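You operate a simulated robot arm through the tools that you are given. There is no shell and no other tool. Be economical: measure what you need, move in short steps, check, and stop when the job is done.

Carry out the task below with a simulated two-armed robot. There is one attempt and no reset: what you move stays moved.

## Task
Take the banded block and leave it on the middle right shelf of the wall rack. Then take the card marked "D27" and leave it on top of the liner on the middle right shelf of the wall rack. Then put two of the tags from the top of the low table on the top of the green table. Keep to this order.

Only the result counts: the job must be done as asked and must still hold three seconds after the hand-in. Knocking over, shifting, dropping, spilling or breaking anything else fails it.

## Robot
Two 7-joint arms with two-finger parallel grippers on one trunk, on a base that drives. Base frame: it is fixed to the floor where the robot stands at the start and does not move with it; the origin is under the middle of the robot, x ahead of it, y to its left, z up; the surface under the hand at the start is at about z = 800. Lengths are in mm, angles in degrees, forces in N, time in s.
The left shoulder is at the start at [36, 101, 1186], the right one opposite. With the tool pointing down near the work surface each hand reaches from about 100 to 500 mm from the robot's upright axis, wherever it stands, measured 20 degrees to its own side. Places, roughly: card [-750, 2000, 750]; liner [750, 2500, 1250]; middle right shelf of the wall rack [800, 2200, 1200]; tag [-2750, 0, 500]; top of the green table (46x26 cm) [-3960, 4600, 640]. Payload 2.4 kg a hand.
The TCP of each hand is the grasp point between the finger pads, 24 mm short of the fingertips. In the tool frame z runs along the fingers and y along their closing line. Largest opening 68 mm; finger width 17, thickness 10; the body of the gripper, 40 by 70 mm, starts 41 mm behind the TCP.
Orientation is that of the tool frame in the base frame, as [roll, pitch, yaw] about the fixed x, y, z axes, in that order (R = Rz(yaw) Ry(pitch) Rx(roll)). With the fingers straight down and closing along the base's y, the tool's x points along the base's -x, its y along +y and its z along -z.

## Interface
- The arms move only by the tool jog_arm. It takes "left_increments", "right_increments" or both (then of equal length, played together; a hand with none holds still); each is text: rows parted by semicolons, each of 7 numbers parted by spaces: the shift along the tool's x, y, z in m, then the turn, a rotation vector about the tool's x, y, z in degrees, then the finger opening in m, from 0 to 0.068. In form: dx dy dz rx ry rz grip; .... A call has 1 to 20 rows; each row shifts and turns the commanded pose from where the row before left it, along the tool's axes as they then stand. Each row takes 0.2 s and may step no farther than 50 mm and 8.6 degrees from the row before; otherwise, or with a gripper value out of range, the whole call is refused. A pose out of reach is approached as far as the arm can. The call stops where the force on the tool passes 40 N (or 10 N more than at its start, if that is more) or the arm is blocked; 0.2 s more then pass. Each finger travels about 72 mm/s and halts on what it meets, pressing with about 41 N; the grip force reading is that of the motor and also rises with nothing between the fingers. The clock runs only during rows and for 0.2 s after the last one: add rows that do not move to give the fingers time. The reply holds the time, the measured pose of the TCP, the force on the tool along the base axes, the opening and the grip force, in the units named above and with some noise, with the torque about the TCP (base axes, N m) and any sound that the robot's microphone picked up.
- Cameras (640 x 400 px; columns grow to the right, rows downward): "scene" is now at [114.9, 14.4, 1358.5]; the picture's right is [0.02, -1.00, 0.00], its down [-0.57, -0.01, -0.82] and it looks along [0.82, 0.02, -0.57] (base axes); focal length 267 px, centre (320, 200). "left" rides on the left gripper at [84, -11, -75] in its tool frame; the picture's right is [0.13, 0.99, 0.00], its down [-0.60, 0.08, -0.79] and it looks along [-0.79, 0.10, 0.61] (tool axes); focal length 251 px, centre (320, 200). "right" rides on the right gripper at [84, 11, -75] in its tool frame; the picture's right is [-0.13, 0.99, 0.00], its down [-0.60, -0.08, -0.79] and it looks along [-0.79, -0.10, 0.61] (tool axes); focal length 251 px, centre (320, 200). There is no depth. A picture from a camera that has moved, and an enlarged one, comes with that camera's place and axes in the base frame and with its lens. The place of the scene camera against the robot may be out by one fixed shift of up to 25 mm in any direction.
- get_image(camera): a new picture of that camera. The clock stands still meanwhile.
- move_column(by): slides the trunk up (or, below 0, down) by that many mm; the arms and the scene camera ride with it, the base frame stays. It gives what a move gives, with no picture.
- steer(legs): drives the robot by 1 to 6 legs, each [ahead, left, turn to the left] in mm, mm and degrees, along the robot's own axes; the way and the turn of a leg run together, so that a leg with both is an arc; at most 1500 mm and 180 degrees a leg. The arms and the cameras ride along, it lands a little off, and it stops where it bumps. It gives what a move gives.
- head_to(pan, tilt): turns the head with the scene camera to pan (to the left, within 86 degrees either way) and tilt (down, from -29 to 69), counted from straight ahead of the robot. It gives what a move gives.
- zoom(camera, box): a new picture of the part [left, top, right, bottom] of that camera's present view, enlarged. The clock stands still meanwhile.
- finish_job(): hands the job in; it is judged then, once.

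Go step by step. Nothing tells you exact positions but the pictures and the camera data: compare them with the known pose of the tool, close in by small moves and look again before you grip or let go. The budget is 165 turns and 138 pictures, counting those below and the enlarged ones. Unless the task says otherwise, let go and move clear before handing in.

The tools are called after ">>>" as a command line: name --argument value ..., lists and objects as JSON in quotes. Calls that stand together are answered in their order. jog_arm: Moves the arms, as the interface text tells. Its arguments: {"type":"object","properties":{"left_increments":{"type":"string"},"right_increments":{"type":"string"}},"required":[]} The other tools are called the same way: move_column (by) slides the trunk up or down; steer (legs) drives the base; head_to (pan, tilt) turns the head that bears the scene camera; get_image (camera) takes a picture; zoom (camera, box) takes an enlarged picture of a part of a camera's view; finish_job () hands the job in.

At the start:

```text
time_s: 0.0
left_ee_pos: [354.4, 190.3, 1129.0]
left_ee_rot: [-180.0, 0.0, -179.9]
left_ft_force: [-0.5, -0.6, -0.6]
left_wrist_torque: [0.01, -0.01, -0.04]
left_gripper_width: 68.0
left_finger_force: 0.2
right_ee_pos: [344.7, -155.4, 1119.1]
right_ee_rot: [-180.0, 0.1, 179.9]
right_ft_force: [-0.4, 0.0, -0.1]
right_wrist_torque: [0.03, -0.04, -0.02]
right_gripper_width: 67.9
right_finger_force: 0.1
trunk travel left (down, up): [-400.0, 450.0]
robot x, y, heading: [0.7, 0.8, 0.1]
head pan, tilt: [1.1, 34.5]
```

scene: 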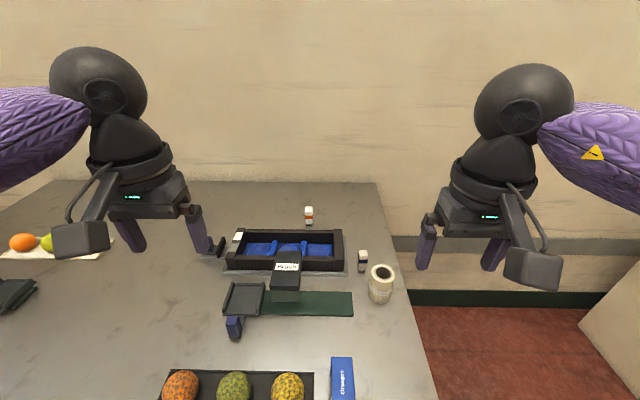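
right: 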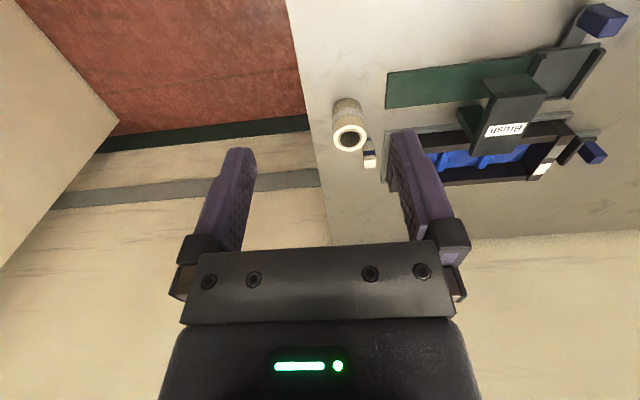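
left: 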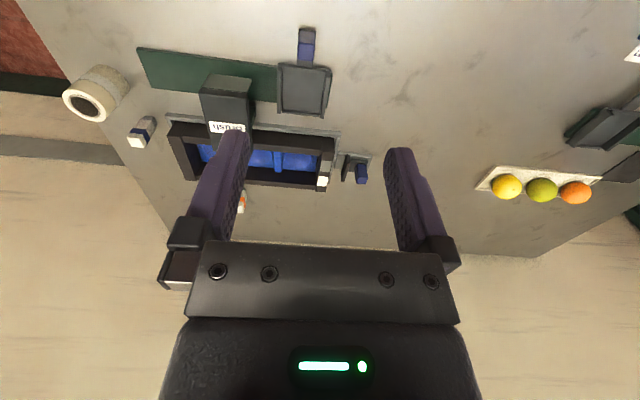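

I see a table ahead with a tray, a few small blocks, a tape roll and fruit. I will enlarge the picture to find which block is the banded one.

>>> zoom --camera "scene" --box '[200, 180, 420, 320]'

>>> head_to --pan 1 --tilt 60

>>> get_image --camera "scene"

```text
2.86 times, centred on (310, 250) of scene
camera zoom: at [114.9, 14.4, 1358.5], right [0.02, -1.0, 0.0], down [-0.57, -0.01, -0.82], along [0.82, 0.02, -0.57], focal length 764 px, centre (349, 57)
```

zoom: 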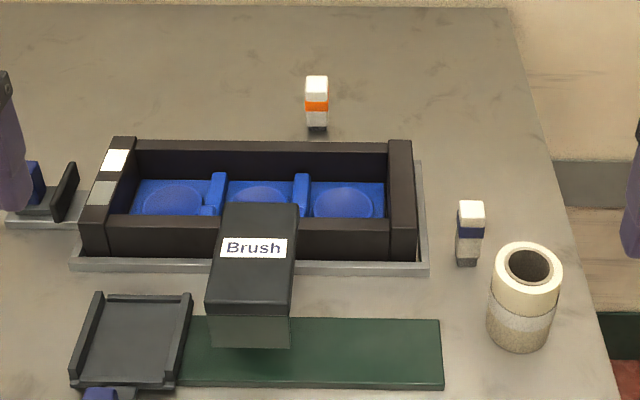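

```text
time_s: 0.9
left_ee_pos: [354.6, 189.7, 1128.9]
left_ee_rot: [179.9, -0.1, -179.8]
left_ft_force: [0.1, 0.1, 0.4]
left_wrist_torque: [-0.03, -0.02, 0.0]
left_gripper_width: 67.8
left_finger_force: 0.1
right_ee_pos: [343.3, -155.7, 1119.3]
right_ee_rot: [179.9, 0.1, 179.9]
right_ft_force: [0.2, -1.0, -0.2]
right_wrist_torque: [-0.01, 0.02, -0.02]
right_gripper_width: 67.9
right_finger_force: 0.0
trunk travel left (down, up): [-400.0, 450.0]
robot x, y, heading: [-4.7, 2.2, 0.0]
head pan, tilt: [1.0, 60.0]
```

```text
133 pictures are left
camera scene: at [93.3, 13.8, 1323.6], right [0.02, -1.0, 0.0], down [-0.87, -0.02, -0.5], along [0.5, 0.01, -0.87], focal length 267 px, centre (320, 200)
```

scene: 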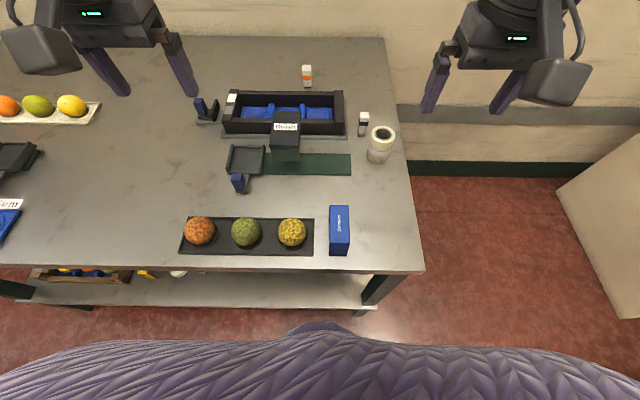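

Two small objects carry bands, one orange and one blue. I need closer views of both and of the rest of the table.

>>> zoom --camera "scene" --box '[280, 50, 420, 180]'

>>> head_to --pan 45 --tilt 35

>>> get_image --camera "scene"

>>> zoom --camera "left" --box '[100, 80, 300, 230]'

```text
3.08 times, centred on (350, 115) of scene
camera zoom: at [93.3, 13.8, 1323.6], right [0.02, -1.0, 0.0], down [-0.87, -0.02, -0.5], along [0.5, 0.01, -0.87], focal length 822 px, centre (228, 462)
```

zoom: 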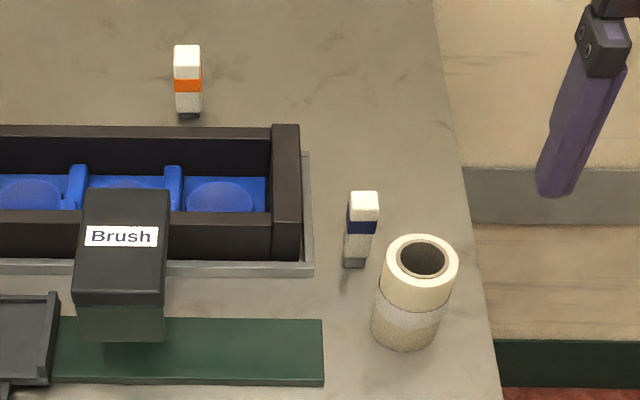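

```text
time_s: 2.0
left_ee_pos: [355.1, 190.9, 1127.4]
left_ee_rot: [180.0, -0.1, -179.9]
left_ft_force: [0.6, 0.2, -0.1]
left_wrist_torque: [-0.03, 0.0, -0.02]
left_gripper_width: 67.8
left_finger_force: 0.0
right_ee_pos: [342.9, -154.8, 1119.2]
right_ee_rot: [-180.0, 0.0, 179.9]
right_ft_force: [0.5, -0.1, 0.4]
right_wrist_torque: [0.02, -0.04, -0.01]
right_gripper_width: 68.0
right_finger_force: 0.0
trunk travel left (down, up): [-400.0, 450.0]
robot x, y, heading: [-0.3, -1.4, -0.4]
head pan, tilt: [45.0, 35.0]
```

```text
131 pictures are left
camera scene: at [88.9, 74.8, 1357.8], right [0.71, -0.71, 0.0], down [-0.41, -0.41, -0.82], along [0.58, 0.58, -0.57], focal length 267 px, centre (320, 200)
```

scene: 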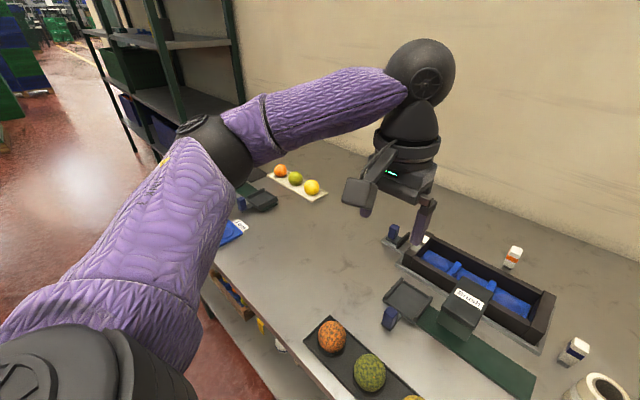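

```text
2.67 times, centred on (200, 155) of left
camera zoom: at [271.2, 179.5, 1203.6], right [-0.13, 0.99, 0.0], down [0.61, 0.08, 0.79], along [0.79, 0.1, -0.61], focal length 670 px, centre (640, 320)
```

zoom: 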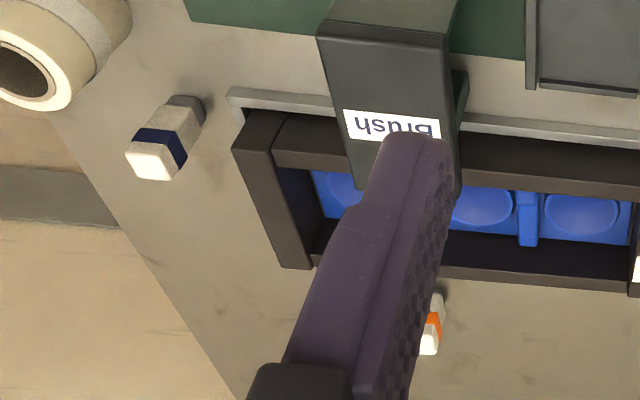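

Both small blocks carry a coloured band. Before choosing I look round to the left, to the rack and the other stations.

>>> head_to --pan 80 --tilt 5

>>> get_image --camera "scene"

>>> head_to --pan -60 --tilt 35

>>> get_image --camera "scene"

```text
time_s: 3.0
left_ee_pos: [355.6, 189.9, 1129.4]
left_ee_rot: [-179.9, -0.1, -179.9]
left_ft_force: [-0.1, 0.5, 0.3]
left_wrist_torque: [-0.02, 0.02, 0.02]
left_gripper_width: 67.8
left_finger_force: 0.0
right_ee_pos: [343.5, -155.7, 1119.2]
right_ee_rot: [-180.0, -0.1, 179.8]
right_ft_force: [0.4, -0.1, 0.1]
right_wrist_torque: [0.02, -0.03, -0.02]
right_gripper_width: 67.8
right_finger_force: 0.0
trunk travel left (down, up): [-400.0, 450.0]
robot x, y, heading: [0.8, -4.9, 0.2]
head pan, tilt: [80.0, 5.0]
```

```text
129 pictures are left
camera scene: at [42.6, 103.1, 1406.0], right [0.98, -0.17, 0.0], down [-0.02, -0.09, -1.0], along [0.17, 0.98, -0.09], focal length 267 px, centre (320, 200)
```

scene: 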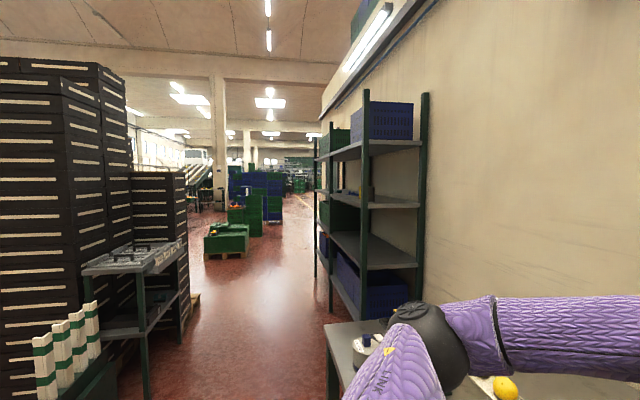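

```text
time_s: 5.2
left_ee_pos: [355.5, 190.7, 1128.3]
left_ee_rot: [180.0, 0.0, -179.9]
left_ft_force: [0.1, 0.1, -0.2]
left_wrist_torque: [0.0, -0.04, -0.03]
left_gripper_width: 68.2
left_finger_force: 0.1
right_ee_pos: [343.5, -154.0, 1119.8]
right_ee_rot: [180.0, 0.0, 179.9]
right_ft_force: [0.3, 0.6, -1.0]
right_wrist_torque: [-0.04, -0.02, 0.01]
right_gripper_width: 68.1
right_finger_force: 0.0
trunk travel left (down, up): [-400.0, 450.0]
robot x, y, heading: [-2.7, -0.5, 0.0]
head pan, tilt: [-60.0, 35.0]
```

```text
128 pictures are left
camera scene: at [70.6, -63.6, 1357.8], right [-0.87, -0.5, 0.0], down [-0.29, 0.5, -0.82], along [0.41, -0.71, -0.57], focal length 267 px, centre (320, 200)
```

scene: 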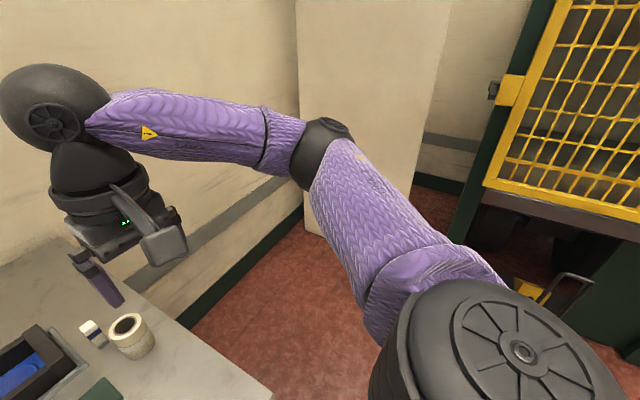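

The rack stands to the left beyond the table. I enlarge the two block candidates tightly from straight ahead.

>>> head_to --pan 0 --tilt 45

>>> zoom --camera "scene" --box '[285, 130, 385, 200]'

>>> steer --legs '[[-150, 0, 0], [0, 700, 0]]'

>>> get_image --camera "scene"

```text
time_s: 6.5
left_ee_pos: [353.9, 190.0, 1129.5]
left_ee_rot: [179.9, -0.2, -179.9]
left_ft_force: [-1.3, 0.1, 0.2]
left_wrist_torque: [-0.02, 0.0, 0.0]
left_gripper_width: 67.9
left_finger_force: 0.0
right_ee_pos: [343.3, -155.7, 1119.2]
right_ee_rot: [-180.0, 0.0, 179.9]
right_ft_force: [-0.3, -0.4, 0.6]
right_wrist_torque: [0.0, 0.02, 0.0]
right_gripper_width: 68.0
right_finger_force: 0.1
trunk travel left (down, up): [-400.0, 450.0]
robot x, y, heading: [-2.8, -1.6, 0.2]
head pan, tilt: [0.0, 45.0]
```

```text
5.71 times, centred on (335, 165) of scene
camera zoom: at [107.9, 12.6, 1343.0], right [0.0, -1.0, 0.0], down [-0.71, 0.0, -0.71], along [0.71, 0.0, -0.71], focal length 1527 px, centre (234, 400)
```

zoom: 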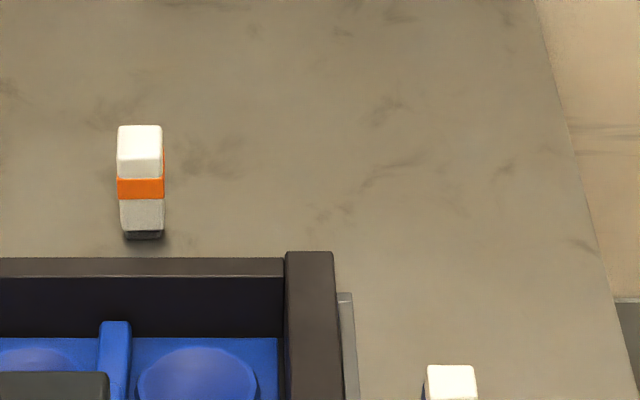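

```text
time_s: 11.4
left_ee_pos: [210.7, 893.2, 1128.2]
left_ee_rot: [-179.9, -0.1, 179.8]
left_ft_force: [-0.2, 1.0, -0.3]
left_wrist_torque: [0.03, 0.0, -0.01]
left_gripper_width: 67.9
left_finger_force: 0.1
right_ee_pos: [195.0, 546.0, 1118.8]
right_ee_rot: [180.0, 0.0, 179.7]
right_ft_force: [0.5, 0.2, -0.8]
right_wrist_torque: [0.01, 0.02, 0.0]
right_gripper_width: 68.0
right_finger_force: 0.0
trunk travel left (down, up): [-400.0, 450.0]
robot x, y, heading: [-146.2, 702.3, -0.2]
head pan, tilt: [0.0, 45.0]
```

```text
126 pictures are left
camera scene: at [-38.5, 715.4, 1343.0], right [-0.01, -1.0, 0.0], down [-0.71, 0.0, -0.71], along [0.71, 0.0, -0.71], focal length 267 px, centre (320, 200)
```

scene: 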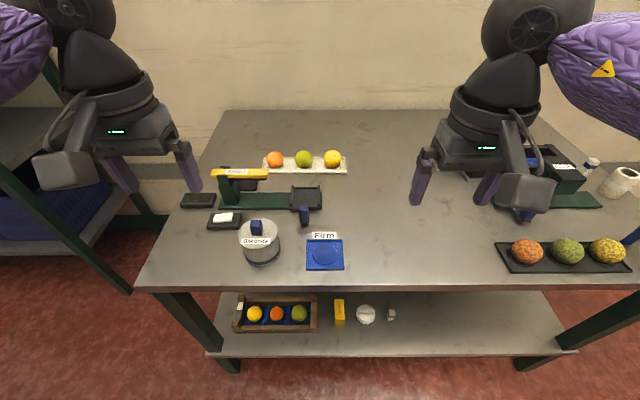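

More things stand on the left half of the table and on its lower shelf, among them another small block. I enlarge these.

>>> zoom --camera "scene" --box '[230, 280, 420, 340]'

>>> zoom --camera "scene" --box '[170, 140, 360, 280]'

>>> head_to --pan 60 --tilt 15

>>> get_image --camera "scene"

```text
3.37 times, centred on (325, 310) of scene
camera zoom: at [-38.5, 715.4, 1343.0], right [-0.01, -1.0, 0.0], down [-0.71, 0.0, -0.71], along [0.71, 0.0, -0.71], focal length 900 px, centre (303, -170)
```

zoom: 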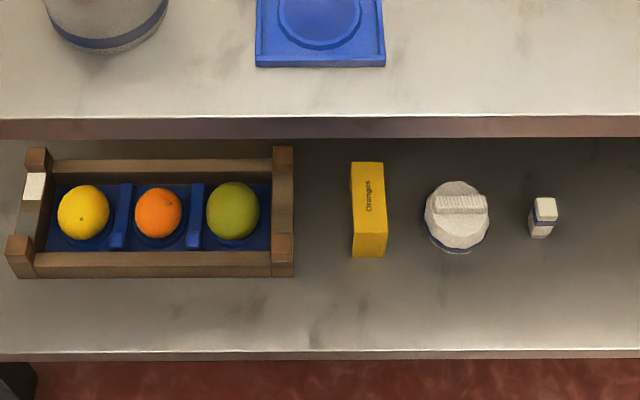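

```text
2.86 times, centred on (265, 210) of scene
camera zoom: at [-38.5, 715.4, 1343.0], right [-0.01, -1.0, 0.0], down [-0.71, 0.0, -0.71], along [0.71, 0.0, -0.71], focal length 764 px, centre (477, 171)
```

zoom: 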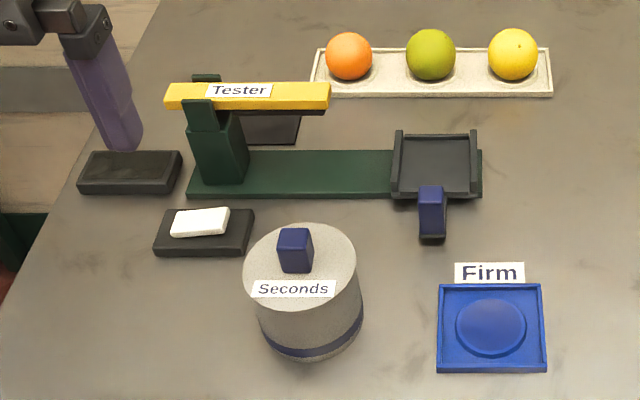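

```text
time_s: 12.7
left_ee_pos: [209.4, 892.8, 1127.9]
left_ee_rot: [-180.0, 0.0, 179.7]
left_ft_force: [-0.3, 0.4, -0.5]
left_wrist_torque: [-0.04, -0.02, 0.02]
left_gripper_width: 67.8
left_finger_force: 0.1
right_ee_pos: [194.9, 546.6, 1118.1]
right_ee_rot: [-180.0, 0.0, 179.6]
right_ft_force: [0.1, 0.6, 0.4]
right_wrist_torque: [-0.01, 0.0, 0.0]
right_gripper_width: 68.0
right_finger_force: 0.1
trunk travel left (down, up): [-400.0, 450.0]
robot x, y, heading: [-144.3, 700.3, -0.2]
head pan, tilt: [60.0, 15.0]
```

```text
123 pictures are left
camera scene: at [-72.6, 796.2, 1389.8], right [0.86, -0.51, 0.0], down [-0.13, -0.22, -0.97], along [0.49, 0.83, -0.26], focal length 267 px, centre (320, 200)
```

scene: 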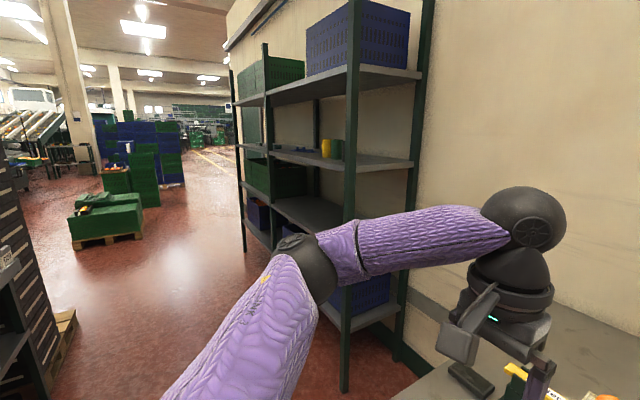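

The rack's middle shelf holds a yellow and a green object. I enlarge it, then go back to look at the blocks with the hand camera.

>>> zoom --camera "scene" --box '[230, 90, 430, 220]'

>>> steer --legs '[[0, -900, 0], [100, -400, 0]]'

>>> head_to --pan 30 --tilt 40

>>> get_image --camera "scene"

```text
3.08 times, centred on (330, 155) of scene
camera zoom: at [-72.6, 796.2, 1389.8], right [0.86, -0.51, 0.0], down [-0.13, -0.22, -0.97], along [0.49, 0.83, -0.26], focal length 822 px, centre (289, 338)
```

zoom: 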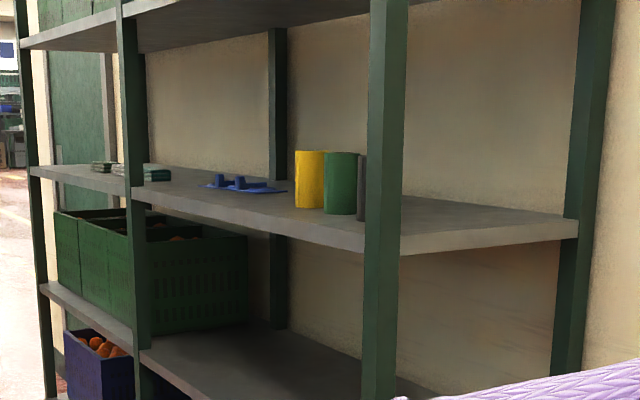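

```text
time_s: 19.6
left_ee_pos: [294.1, -413.5, 1129.4]
left_ee_rot: [179.9, -0.1, 178.8]
left_ft_force: [0.3, -0.4, 0.1]
left_wrist_torque: [0.01, 0.03, 0.01]
left_gripper_width: 68.1
left_finger_force: 0.1
right_ee_pos: [276.9, -758.9, 1119.1]
right_ee_rot: [180.0, 0.0, 178.7]
right_ft_force: [0.3, -0.1, 0.2]
right_wrist_torque: [0.02, 0.04, -0.05]
right_gripper_width: 67.9
right_finger_force: 0.1
trunk travel left (down, up): [-400.0, 450.0]
robot x, y, heading: [-65.1, -598.4, -1.4]
head pan, tilt: [60.0, 15.0]
```

```text
time_s: 20.5
left_ee_pos: [294.0, -414.8, 1128.7]
left_ee_rot: [-179.9, -0.1, 178.9]
left_ft_force: [0.4, -0.5, -0.5]
left_wrist_torque: [0.0, 0.01, -0.05]
left_gripper_width: 67.9
left_finger_force: 0.1
right_ee_pos: [275.6, -757.8, 1119.0]
right_ee_rot: [180.0, 0.0, 178.7]
right_ft_force: [0.5, -0.3, -0.4]
right_wrist_torque: [-0.01, 0.02, 0.01]
right_gripper_width: 67.9
right_finger_force: 0.1
trunk travel left (down, up): [-400.0, 450.0]
robot x, y, heading: [-66.4, -595.1, -1.2]
head pan, tilt: [30.0, 40.0]
```

```text
121 pictures are left
camera scene: at [36.6, -543.8, 1350.3], right [0.48, -0.88, 0.0], down [-0.56, -0.31, -0.77], along [0.67, 0.37, -0.64], focal length 267 px, centre (320, 200)
```

scene: 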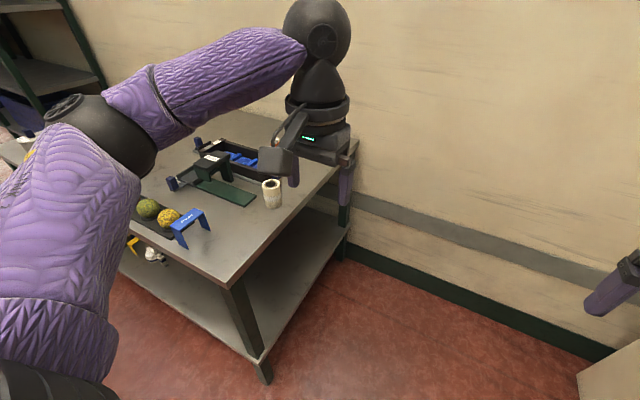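

The liner is the blue divided mat on the right bay's middle shelf, seen from the zoom. I turn to the table's right end so I can inspect and reach the blocks there.

>>> steer --legs '[[0, -50, 91], [0, -600, 0]]'

>>> head_to --pan -5 --tilt 45

>>> get_image --camera "scene"

>>> zoom --camera "scene" --box '[240, 80, 400, 200]'

```text
time_s: 27.8
left_ee_pos: [372.3, -271.1, 1128.7]
left_ee_rot: [179.9, -0.1, -89.7]
left_ft_force: [-0.7, 1.1, -0.6]
left_wrist_torque: [-0.02, -0.01, 0.02]
left_gripper_width: 67.9
left_finger_force: 0.1
right_ee_pos: [717.7, -282.4, 1118.3]
right_ee_rot: [-180.0, 0.0, -90.0]
right_ft_force: [-0.2, 0.7, -0.5]
right_wrist_torque: [0.02, -0.03, -0.01]
right_gripper_width: 68.0
right_finger_force: 0.1
trunk travel left (down, up): [-400.0, 450.0]
robot x, y, heading: [562.3, -626.8, 90.2]
head pan, tilt: [30.0, 40.0]
```

```text
time_s: 28.8
left_ee_pos: [371.9, -271.5, 1127.0]
left_ee_rot: [-179.9, -0.1, -89.8]
left_ft_force: [0.4, -0.1, -0.4]
left_wrist_torque: [0.02, 0.0, -0.03]
left_gripper_width: 67.8
left_finger_force: 0.0
right_ee_pos: [717.1, -283.5, 1117.9]
right_ee_rot: [-180.0, 0.0, -90.0]
right_ft_force: [-0.2, 0.2, 0.4]
right_wrist_torque: [-0.03, -0.01, -0.04]
right_gripper_width: 68.1
right_finger_force: 0.1
trunk travel left (down, up): [-400.0, 450.0]
robot x, y, heading: [559.0, -625.8, 90.2]
head pan, tilt: [-5.0, 45.0]
```

```text
120 pictures are left
camera scene: at [564.6, -500.9, 1343.0], right [1.0, -0.08, 0.0], down [-0.06, -0.7, -0.71], along [0.06, 0.7, -0.71], focal length 267 px, centre (320, 200)
```

scene: 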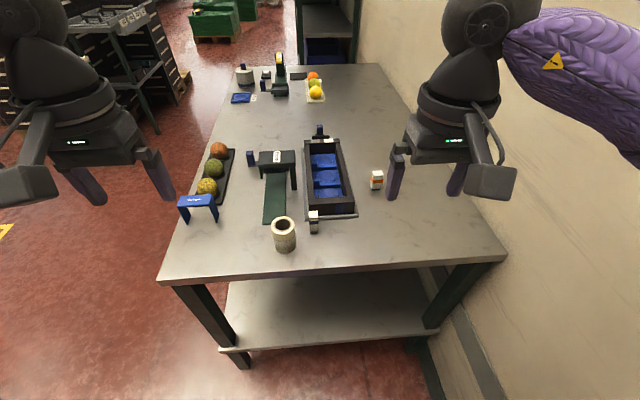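

```text
3.33 times, centred on (320, 140) of scene
camera zoom: at [564.6, -500.9, 1343.0], right [1.0, -0.08, 0.0], down [-0.06, -0.7, -0.71], along [0.06, 0.7, -0.71], focal length 891 px, centre (320, 400)
```

zoom: 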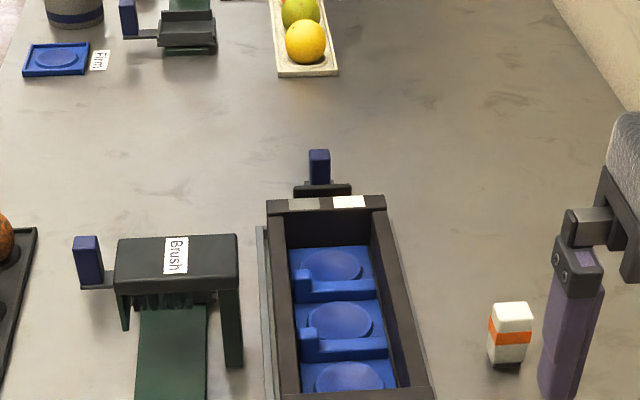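

The orange-banded piece is a white rounded block with a band round it. The other piece sits by the tray's near end, so I enlarge that.

>>> zoom --camera "scene" --box '[290, 190, 350, 240]'

>>> zoom --camera "scene" --box '[350, 160, 410, 210]'

```text
8.00 times, centred on (320, 215) of scene
camera zoom: at [564.6, -500.9, 1343.0], right [1.0, -0.08, 0.0], down [-0.06, -0.7, -0.71], along [0.06, 0.7, -0.71], focal length 2138 px, centre (320, 80)
```

zoom: 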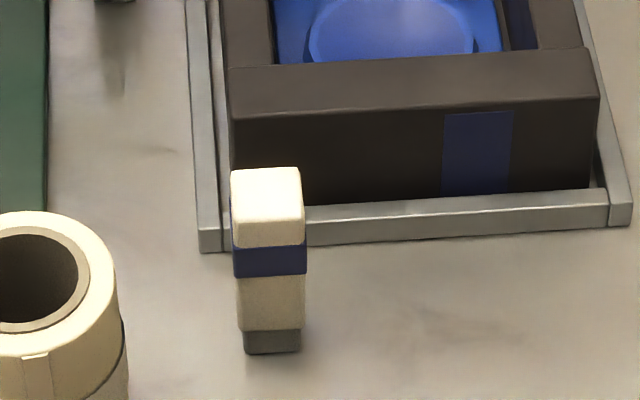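

```text
8.00 times, centred on (380, 185) of scene
camera zoom: at [564.6, -500.9, 1343.0], right [1.0, -0.08, 0.0], down [-0.06, -0.7, -0.71], along [0.06, 0.7, -0.71], focal length 2138 px, centre (-160, 320)
```

zoom: 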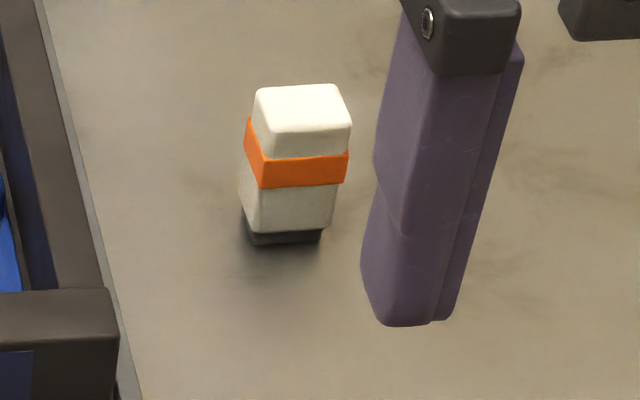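

The two blocks are the same kind of thing with different bands. Before choosing I scout the other stations, which also helps me plan the later steps.

>>> steer --legs '[[0, 0, 0], [0, 900, 0], [1300, 0, 0]]'

>>> head_to --pan 30 --tilt 20

>>> get_image --camera "scene"

>>> head_to --pan -35 --tilt 5

>>> get_image --camera "scene"

```text
time_s: 39.9
left_ee_pos: [-534.2, 1025.7, 1128.2]
left_ee_rot: [180.0, 0.0, -89.5]
left_ft_force: [0.2, 0.7, -0.1]
left_wrist_torque: [-0.04, 0.01, 0.0]
left_gripper_width: 68.2
left_finger_force: 0.0
right_ee_pos: [-189.2, 1016.2, 1118.5]
right_ee_rot: [-179.9, 0.0, -89.8]
right_ft_force: [0.3, 0.3, 0.5]
right_wrist_torque: [0.0, 0.0, 0.0]
right_gripper_width: 67.9
right_finger_force: 0.0
trunk travel left (down, up): [-400.0, 450.0]
robot x, y, heading: [-343.0, 673.5, 90.4]
head pan, tilt: [-5.0, 45.0]
```

```text
time_s: 40.9
left_ee_pos: [-534.2, 1025.8, 1127.5]
left_ee_rot: [-179.9, -0.1, -89.6]
left_ft_force: [0.0, -0.1, -0.4]
left_wrist_torque: [0.01, 0.0, 0.0]
left_gripper_width: 67.9
left_finger_force: 0.1
right_ee_pos: [-189.0, 1016.1, 1119.3]
right_ee_rot: [-179.9, 0.0, -89.7]
right_ft_force: [0.7, -0.3, 0.1]
right_wrist_torque: [0.0, 0.01, -0.05]
right_gripper_width: 67.9
right_finger_force: 0.0
trunk travel left (down, up): [-400.0, 450.0]
robot x, y, heading: [-339.7, 670.3, 90.3]
head pan, tilt: [30.0, 20.0]
```

```text
116 pictures are left
camera scene: at [-394.3, 796.8, 1381.6], right [0.86, 0.5, 0.0], down [0.17, -0.3, -0.94], along [-0.47, 0.81, -0.34], focal length 267 px, centre (320, 200)
```

scene: 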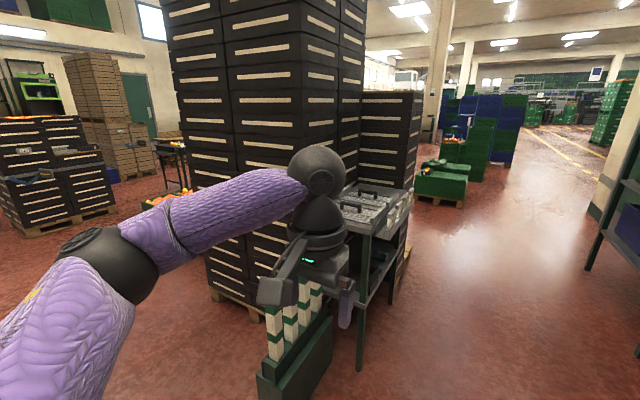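

```text
time_s: 42.3
left_ee_pos: [-534.2, 1026.4, 1129.0]
left_ee_rot: [180.0, -0.1, -89.6]
left_ft_force: [0.5, 0.0, 0.5]
left_wrist_torque: [-0.01, -0.02, -0.01]
left_gripper_width: 68.0
left_finger_force: 0.1
right_ee_pos: [-188.8, 1015.7, 1119.5]
right_ee_rot: [180.0, 0.0, -89.8]
right_ft_force: [0.7, 0.2, 0.2]
right_wrist_torque: [-0.05, 0.0, 0.0]
right_gripper_width: 67.8
right_finger_force: 0.1
trunk travel left (down, up): [-400.0, 450.0]
robot x, y, heading: [-340.3, 671.6, 90.3]
head pan, tilt: [-35.0, 5.0]
```

```text
115 pictures are left
camera scene: at [-295.2, 792.0, 1406.0], right [0.82, -0.57, 0.0], down [-0.05, -0.07, -1.0], along [0.57, 0.82, -0.09], focal length 267 px, centre (320, 200)
```

scene: 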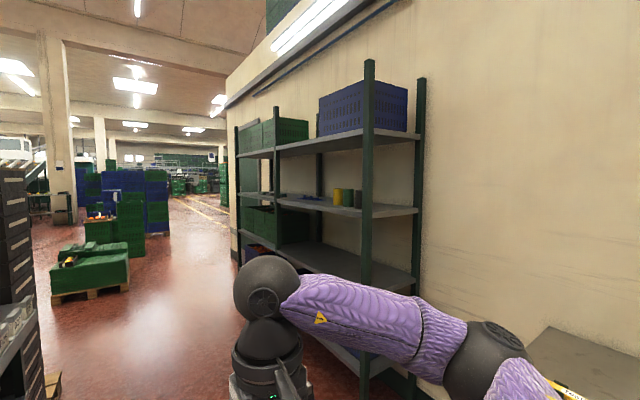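

I drive on to the aisle between the card stand and the rack for a look at both.

>>> steer --legs '[[900, -100, 0], [200, -100, -90]]'

>>> head_to --pan 10 --tilt 15

>>> get_image --camera "scene"

```text
time_s: 50.8
left_ee_pos: [292.3, 1838.4, 1127.6]
left_ee_rot: [-180.0, -0.1, -178.4]
left_ft_force: [0.3, 0.3, -0.3]
left_wrist_torque: [0.02, -0.01, -0.03]
left_gripper_width: 67.9
left_finger_force: 0.1
right_ee_pos: [289.9, 1492.4, 1117.8]
right_ee_rot: [179.9, 0.1, -178.6]
right_ft_force: [0.4, -0.1, 0.9]
right_wrist_torque: [-0.04, 0.01, 0.02]
right_gripper_width: 68.0
right_finger_force: 0.1
trunk travel left (down, up): [-400.0, 450.0]
robot x, y, heading: [-55.9, 1641.3, 1.4]
head pan, tilt: [-35.0, 5.0]
cut short: leg 2
```

```text
time_s: 52.0
left_ee_pos: [292.9, 1837.6, 1127.7]
left_ee_rot: [-179.8, -0.1, -178.5]
left_ft_force: [0.6, -0.7, 0.4]
left_wrist_torque: [0.0, 0.02, -0.02]
left_gripper_width: 68.1
left_finger_force: 0.1
right_ee_pos: [289.2, 1493.8, 1118.7]
right_ee_rot: [-179.9, 0.0, -178.6]
right_ft_force: [0.7, -0.1, -0.5]
right_wrist_torque: [0.0, 0.02, -0.01]
right_gripper_width: 68.0
right_finger_force: 0.2
trunk travel left (down, up): [-400.0, 450.0]
robot x, y, heading: [-55.2, 1638.5, 1.4]
head pan, tilt: [10.0, 15.0]
```

```text
114 pictures are left
camera scene: at [60.4, 1671.2, 1389.8], right [0.2, -0.98, 0.0], down [-0.25, -0.05, -0.97], along [0.95, 0.19, -0.26], focal length 267 px, centre (320, 200)
```

scene: 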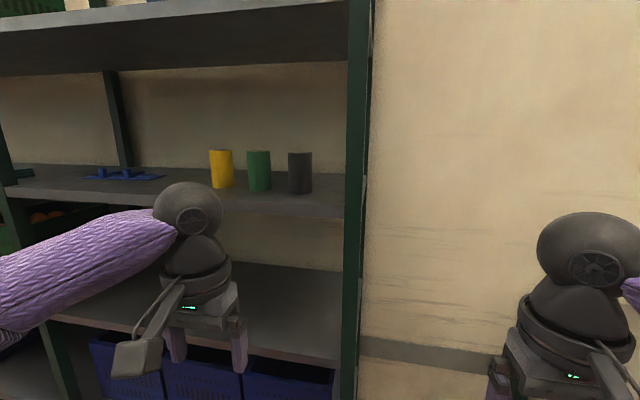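

The last leg was cut short, perhaps near the end of the turn. I look left and down to see what is near, and enlarge the shelf.

>>> zoom --camera "scene" --box '[0, 130, 340, 230]'

>>> head_to --pan 86 --tilt 35

>>> get_image --camera "scene"

>>> head_to --pan -50 --tilt 50

>>> get_image --camera "scene"

```text
1.88 times, centred on (170, 180) of scene
camera zoom: at [60.4, 1671.2, 1389.8], right [0.2, -0.98, 0.0], down [-0.25, -0.05, -0.97], along [0.95, 0.19, -0.26], focal length 503 px, centre (602, 238)
```

zoom: 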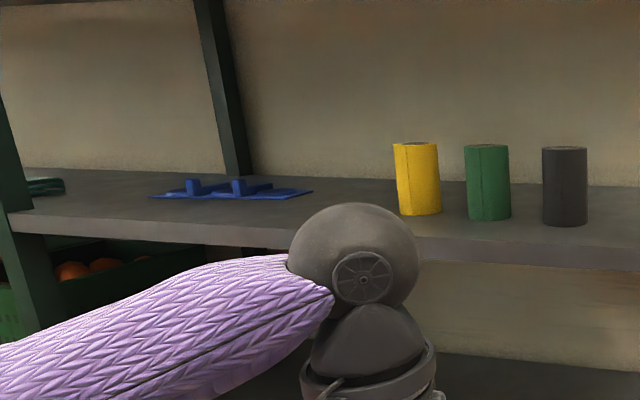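

```text
time_s: 53.4
left_ee_pos: [292.2, 1839.4, 1129.6]
left_ee_rot: [-179.9, -0.1, -178.4]
left_ft_force: [0.2, -0.1, 0.0]
left_wrist_torque: [0.01, -0.02, 0.01]
left_gripper_width: 67.8
left_finger_force: 0.1
right_ee_pos: [288.9, 1493.3, 1118.2]
right_ee_rot: [-179.9, 0.0, -178.6]
right_ft_force: [-0.1, -0.5, -0.4]
right_wrist_torque: [0.03, 0.01, 0.01]
right_gripper_width: 68.1
right_finger_force: 0.2
trunk travel left (down, up): [-400.0, 450.0]
robot x, y, heading: [-57.7, 1638.5, 1.7]
head pan, tilt: [85.9, 35.0]
```

```text
112 pictures are left
camera scene: at [-27.1, 1740.7, 1357.9], right [1.0, -0.05, 0.0], down [-0.03, -0.57, -0.82], along [0.04, 0.82, -0.57], focal length 267 px, centre (320, 200)
```

scene: 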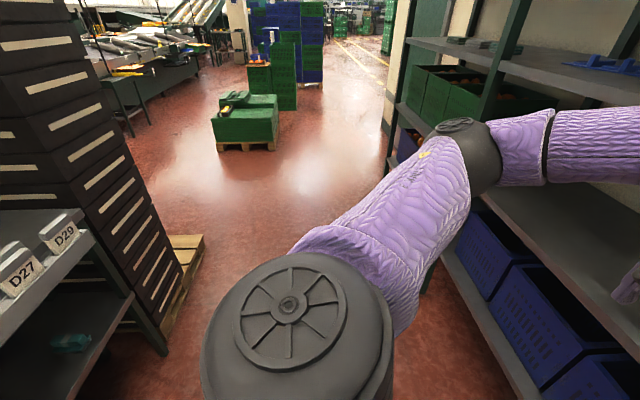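

```text
time_s: 55.6
left_ee_pos: [292.1, 1839.2, 1129.7]
left_ee_rot: [180.0, -0.1, -178.4]
left_ft_force: [0.1, 0.5, 0.4]
left_wrist_torque: [0.03, 0.05, 0.0]
left_gripper_width: 67.9
left_finger_force: 0.1
right_ee_pos: [288.8, 1493.2, 1118.8]
right_ee_rot: [179.9, 0.0, -178.6]
right_ft_force: [-0.5, -0.6, -0.9]
right_wrist_torque: [-0.02, -0.01, 0.0]
right_gripper_width: 67.9
right_finger_force: 0.0
trunk travel left (down, up): [-400.0, 450.0]
robot x, y, heading: [-60.6, 1632.9, 1.6]
head pan, tilt: [-50.0, 50.0]
```

```text
111 pictures are left
camera scene: at [19.9, 1595.1, 1336.1], right [-0.75, -0.66, 0.0], down [-0.51, 0.57, -0.64], along [0.43, -0.48, -0.77], focal length 267 px, centre (320, 200)
```

scene: 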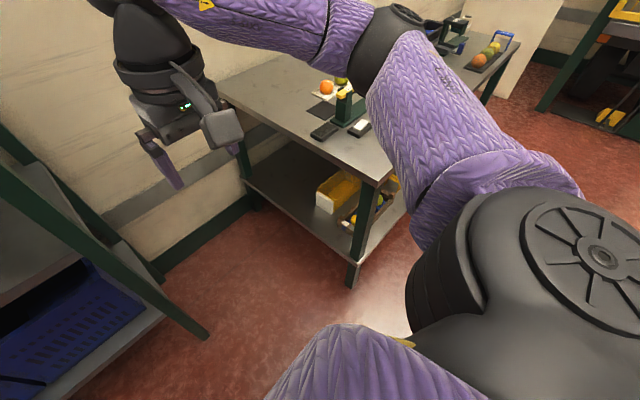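

The D27 and D29 cards stand on the stand to my left. I turn left a little to view them, and then the route to the low table.

>>> steer --legs '[[0, 0, 60]]'

>>> head_to --pan 80 --tilt 35

>>> get_image --camera "scene"

```text
time_s: 58.7
left_ee_pos: [-60.4, 2042.1, 1128.1]
left_ee_rot: [-179.9, -0.1, -117.8]
left_ft_force: [-0.7, -0.1, -0.3]
left_wrist_torque: [0.01, -0.01, 0.01]
left_gripper_width: 68.1
left_finger_force: 0.1
right_ee_pos: [240.0, 1869.9, 1118.9]
right_ee_rot: [-180.0, -0.1, -118.0]
right_ft_force: [0.4, 0.0, 1.2]
right_wrist_torque: [0.02, -0.01, -0.02]
right_gripper_width: 68.1
right_finger_force: 0.0
trunk travel left (down, up): [-400.0, 450.0]
robot x, y, heading: [-64.2, 1639.7, 62.1]
head pan, tilt: [-50.0, 50.0]
```

```text
time_s: 60.8
left_ee_pos: [-60.5, 2042.4, 1128.5]
left_ee_rot: [-180.0, -0.1, -117.8]
left_ft_force: [0.8, 0.5, 1.0]
left_wrist_torque: [0.0, -0.02, 0.03]
left_gripper_width: 67.8
left_finger_force: 0.0
right_ee_pos: [239.6, 1869.9, 1118.5]
right_ee_rot: [-180.0, 0.0, -118.1]
right_ft_force: [-0.4, -0.5, 0.7]
right_wrist_torque: [-0.02, 0.0, -0.02]
right_gripper_width: 67.7
right_finger_force: 0.0
trunk travel left (down, up): [-400.0, 450.0]
robot x, y, heading: [-57.1, 1638.5, 62.1]
head pan, tilt: [80.0, 35.0]
```

```text
110 pictures are left
camera scene: at [-117.4, 1734.1, 1357.8], right [0.61, 0.79, 0.0], down [0.45, -0.35, -0.82], along [-0.65, 0.5, -0.57], focal length 267 px, centre (320, 200)
```

scene: 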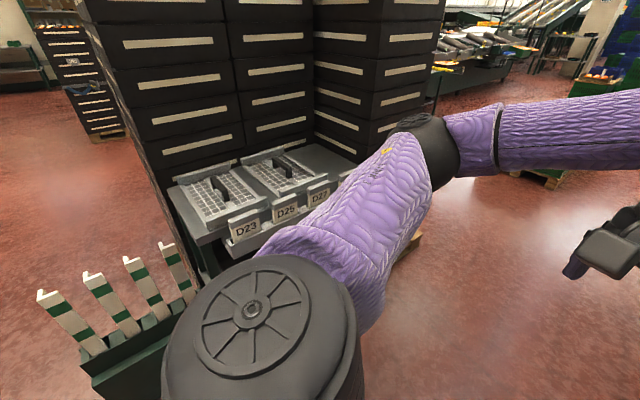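

The cards stand upright in slots (D23, D25, D27, D29), and the rack's middle shelf has about 400 mm of clear height. The orange-banded block is the only one of its colour, so I go back to the table's right end for it.

>>> steer --legs '[[0, 0, 28], [-200, 300, 0], [-1500, 0, 0], [-550, 0, 0], [0, -1010, 0]]'

>>> head_to --pan -15 --tilt 45

>>> get_image --camera "scene"

```text
time_s: 79.1
left_ee_pos: [457.2, -239.1, 1128.2]
left_ee_rot: [180.0, -0.1, -88.9]
left_ft_force: [0.5, -0.6, 1.0]
left_wrist_torque: [-0.01, 0.01, -0.01]
left_gripper_width: 68.2
left_finger_force: 0.1
right_ee_pos: [801.9, -244.2, 1118.3]
right_ee_rot: [179.9, 0.0, -89.1]
right_ft_force: [-0.2, -0.4, 0.2]
right_wrist_torque: [-0.02, 0.01, -0.01]
right_gripper_width: 68.1
right_finger_force: 0.0
trunk travel left (down, up): [-400.0, 450.0]
robot x, y, heading: [651.0, -589.8, 91.0]
head pan, tilt: [80.0, 35.0]
```

```text
time_s: 80.8
left_ee_pos: [457.6, -239.1, 1129.1]
left_ee_rot: [180.0, -0.1, -88.9]
left_ft_force: [0.1, 0.8, -0.1]
left_wrist_torque: [-0.02, 0.0, 0.02]
left_gripper_width: 68.0
left_finger_force: 0.0
right_ee_pos: [802.9, -244.3, 1118.3]
right_ee_rot: [179.9, 0.1, -89.0]
right_ft_force: [-0.5, -0.4, -0.9]
right_wrist_torque: [0.0, 0.02, 0.03]
right_gripper_width: 68.2
right_finger_force: 0.0
trunk travel left (down, up): [-400.0, 450.0]
robot x, y, heading: [653.5, -589.5, 90.9]
head pan, tilt: [-15.0, 45.0]
```

```text
109 pictures are left
camera scene: at [667.8, -467.2, 1343.0], right [0.97, -0.24, 0.0], down [-0.17, -0.69, -0.71], along [0.17, 0.69, -0.71], focal length 267 px, centre (320, 200)
```

scene: 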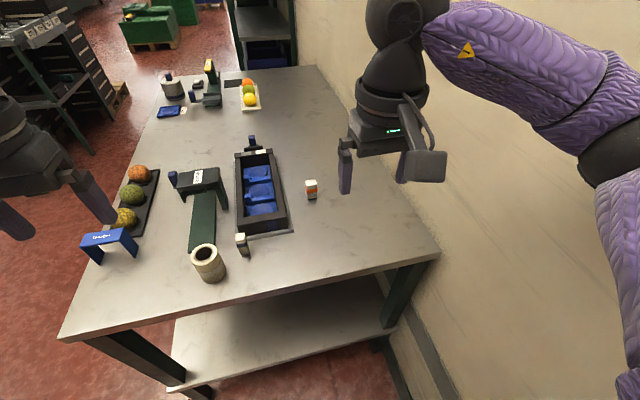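

The block stands clear of the tray, roughly at [783, 66, 800]. I drive ahead to bring it within reach and look again.

>>> steer --legs '[[190, 0, 0]]'

>>> get_image --camera "right"

>>> get_image --camera "scene"

```text
time_s: 82.3
left_ee_pos: [452.6, -48.5, 1128.9]
left_ee_rot: [-180.0, 0.0, -88.8]
left_ft_force: [0.1, -0.1, -0.4]
left_wrist_torque: [-0.02, 0.02, 0.02]
left_gripper_width: 68.2
left_finger_force: 0.1
right_ee_pos: [798.7, -54.4, 1118.5]
right_ee_rot: [179.9, -0.1, -89.0]
right_ft_force: [-0.6, 0.3, 0.6]
right_wrist_torque: [0.0, 0.01, 0.01]
right_gripper_width: 68.0
right_finger_force: 0.1
trunk travel left (down, up): [-400.0, 450.0]
robot x, y, heading: [649.0, -399.5, 91.3]
head pan, tilt: [-15.0, 45.0]
```

```text
108 pictures are left
camera right: at [788.9, -139.3, 1193.9], right [-0.99, 0.11, 0.0], down [0.07, 0.61, 0.79], along [0.09, 0.79, -0.61], focal length 251 px, centre (320, 200)
```

right: 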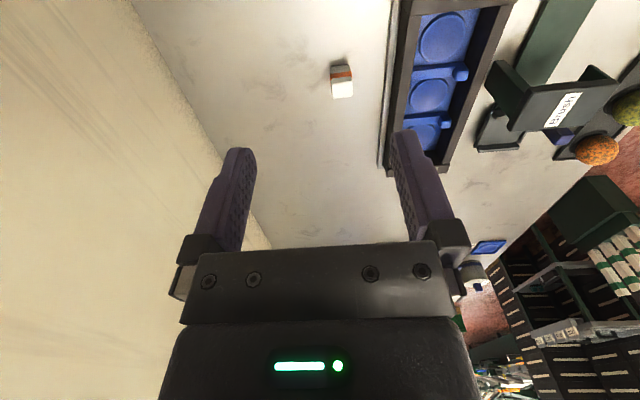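

```text
107 pictures are left
camera scene: at [664.2, -277.0, 1342.9], right [0.97, -0.24, 0.0], down [-0.17, -0.69, -0.71], along [0.17, 0.69, -0.71], focal length 267 px, centre (320, 200)
```

scene: 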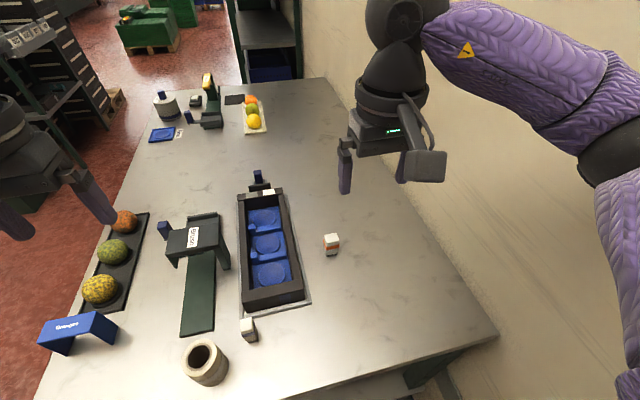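

From the hand camera the block is near [778, 45], standing about 60 tall. I move the right hand above it and look again.

>>> jog_arm --right_increments "-0.020 0.004 0.038 0 0 0 0.068; -0.020 0.004 0.038 0 0 0 0.068; -0.020 0.004 0.038 0 0 0 0.068; -0.020 0.004 0.038 0 0 0 0.068; -0.020 0.004 0.038 0 0 0 0.068; 0 0 0 0 0 0 0.068; 0 0 0 0 0 0 0.068"

>>> get_image --camera "right"

>>> get_image --camera "scene"

```text
time_s: 83.9
left_ee_pos: [453.0, -49.1, 1128.5]
left_ee_rot: [-180.0, -0.1, -88.8]
left_ft_force: [0.1, -0.6, -0.2]
left_wrist_torque: [-0.01, 0.0, -0.01]
left_gripper_width: 68.0
left_finger_force: 0.2
right_ee_pos: [775.9, 44.9, 929.3]
right_ee_rot: [-180.0, 0.0, -88.9]
right_ft_force: [-0.1, 0.6, -0.2]
right_wrist_torque: [0.01, 0.01, 0.0]
right_gripper_width: 68.0
right_finger_force: 0.1
trunk travel left (down, up): [-400.0, 450.0]
robot x, y, heading: [650.8, -403.3, 91.2]
head pan, tilt: [-15.0, 45.0]
```

```text
106 pictures are left
camera right: at [766.2, -40.3, 1004.3], right [-0.99, 0.11, 0.0], down [0.07, 0.61, 0.79], along [0.09, 0.79, -0.61], focal length 251 px, centre (320, 200)
```

right: 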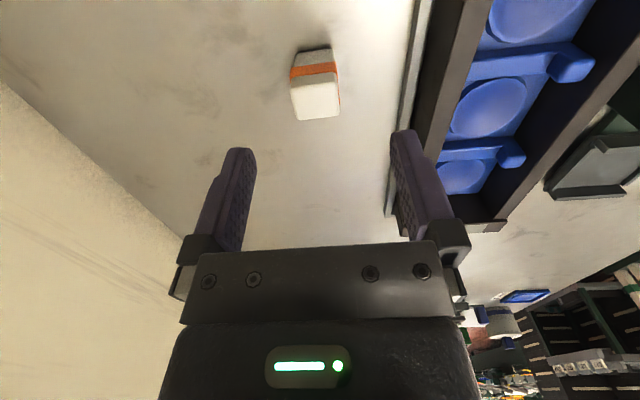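

```text
105 pictures are left
camera scene: at [664.3, -277.7, 1343.0], right [0.97, -0.24, 0.0], down [-0.17, -0.69, -0.71], along [0.17, 0.69, -0.71], focal length 267 px, centre (320, 200)
```

scene: 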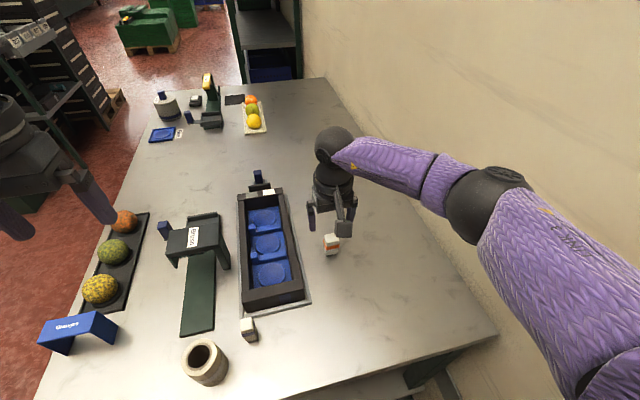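

The hand is above the block. I enlarge to fix its centre and size.

>>> zoom --camera "right" --box '[270, 30, 370, 130]'

```text
4.00 times, centred on (320, 80) of right
camera zoom: at [766.2, -40.3, 1004.3], right [-0.99, 0.11, 0.0], down [0.07, 0.61, 0.79], along [0.09, 0.79, -0.61], focal length 1006 px, centre (320, 680)
```

zoom: 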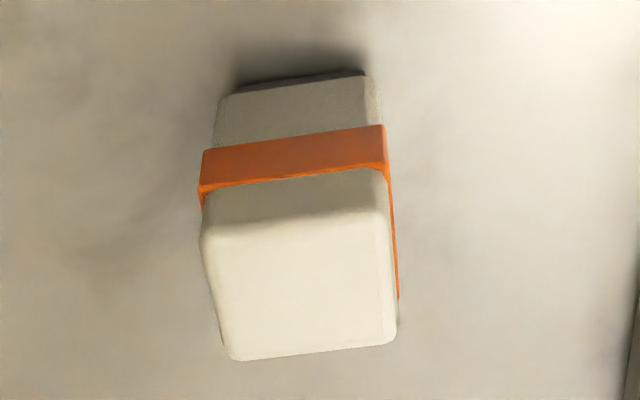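

The block's centre is near [779, 51], its top at 853 and its width about 29. I lower onto it and close.

>>> jog_arm --right_increments "-0.006 -0.003 0.03 0 0 0 0.068; 0 0 0.03 0 0 0 0.068; 0 0 0.02 0 0 0 0.068; 0 0 0.016 0 0 0 0.068; 0 0 0 0 0 0 0.068; 0 0 0 0 0 0 0.03; 0 0 0 0 0 0 0.01; 0 0 0 0 0 0 0.01; 0 0 0 0 0 0 0.01"

>>> get_image --camera "right"

```text
time_s: 85.9
left_ee_pos: [452.8, -49.7, 1128.1]
left_ee_rot: [180.0, -0.2, -88.8]
left_ft_force: [0.1, -0.7, -0.8]
left_wrist_torque: [0.01, -0.01, 0.0]
left_gripper_width: 68.1
left_finger_force: 0.1
right_ee_pos: [780.3, 51.5, 833.0]
right_ee_rot: [-180.0, 0.0, -88.9]
right_ft_force: [0.7, 0.1, 0.0]
right_wrist_torque: [0.02, 0.0, 0.04]
right_gripper_width: 29.5
right_finger_force: 40.9
trunk travel left (down, up): [-400.0, 450.0]
robot x, y, heading: [650.0, -398.7, 91.3]
head pan, tilt: [-15.0, 45.0]
```

```text
103 pictures are left
camera right: at [770.2, -34.3, 907.9], right [-0.99, 0.11, 0.0], down [0.07, 0.61, 0.79], along [0.09, 0.79, -0.61], focal length 251 px, centre (320, 200)
```

right: 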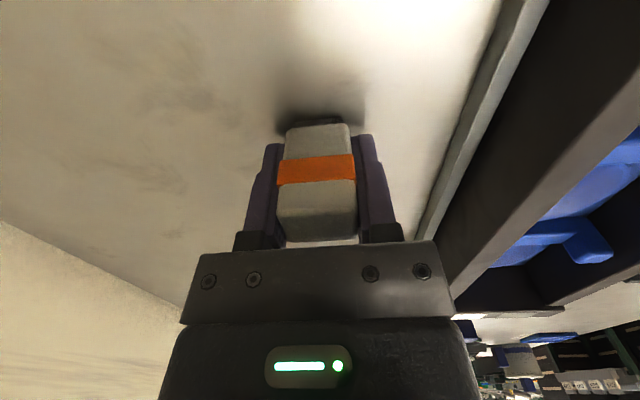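

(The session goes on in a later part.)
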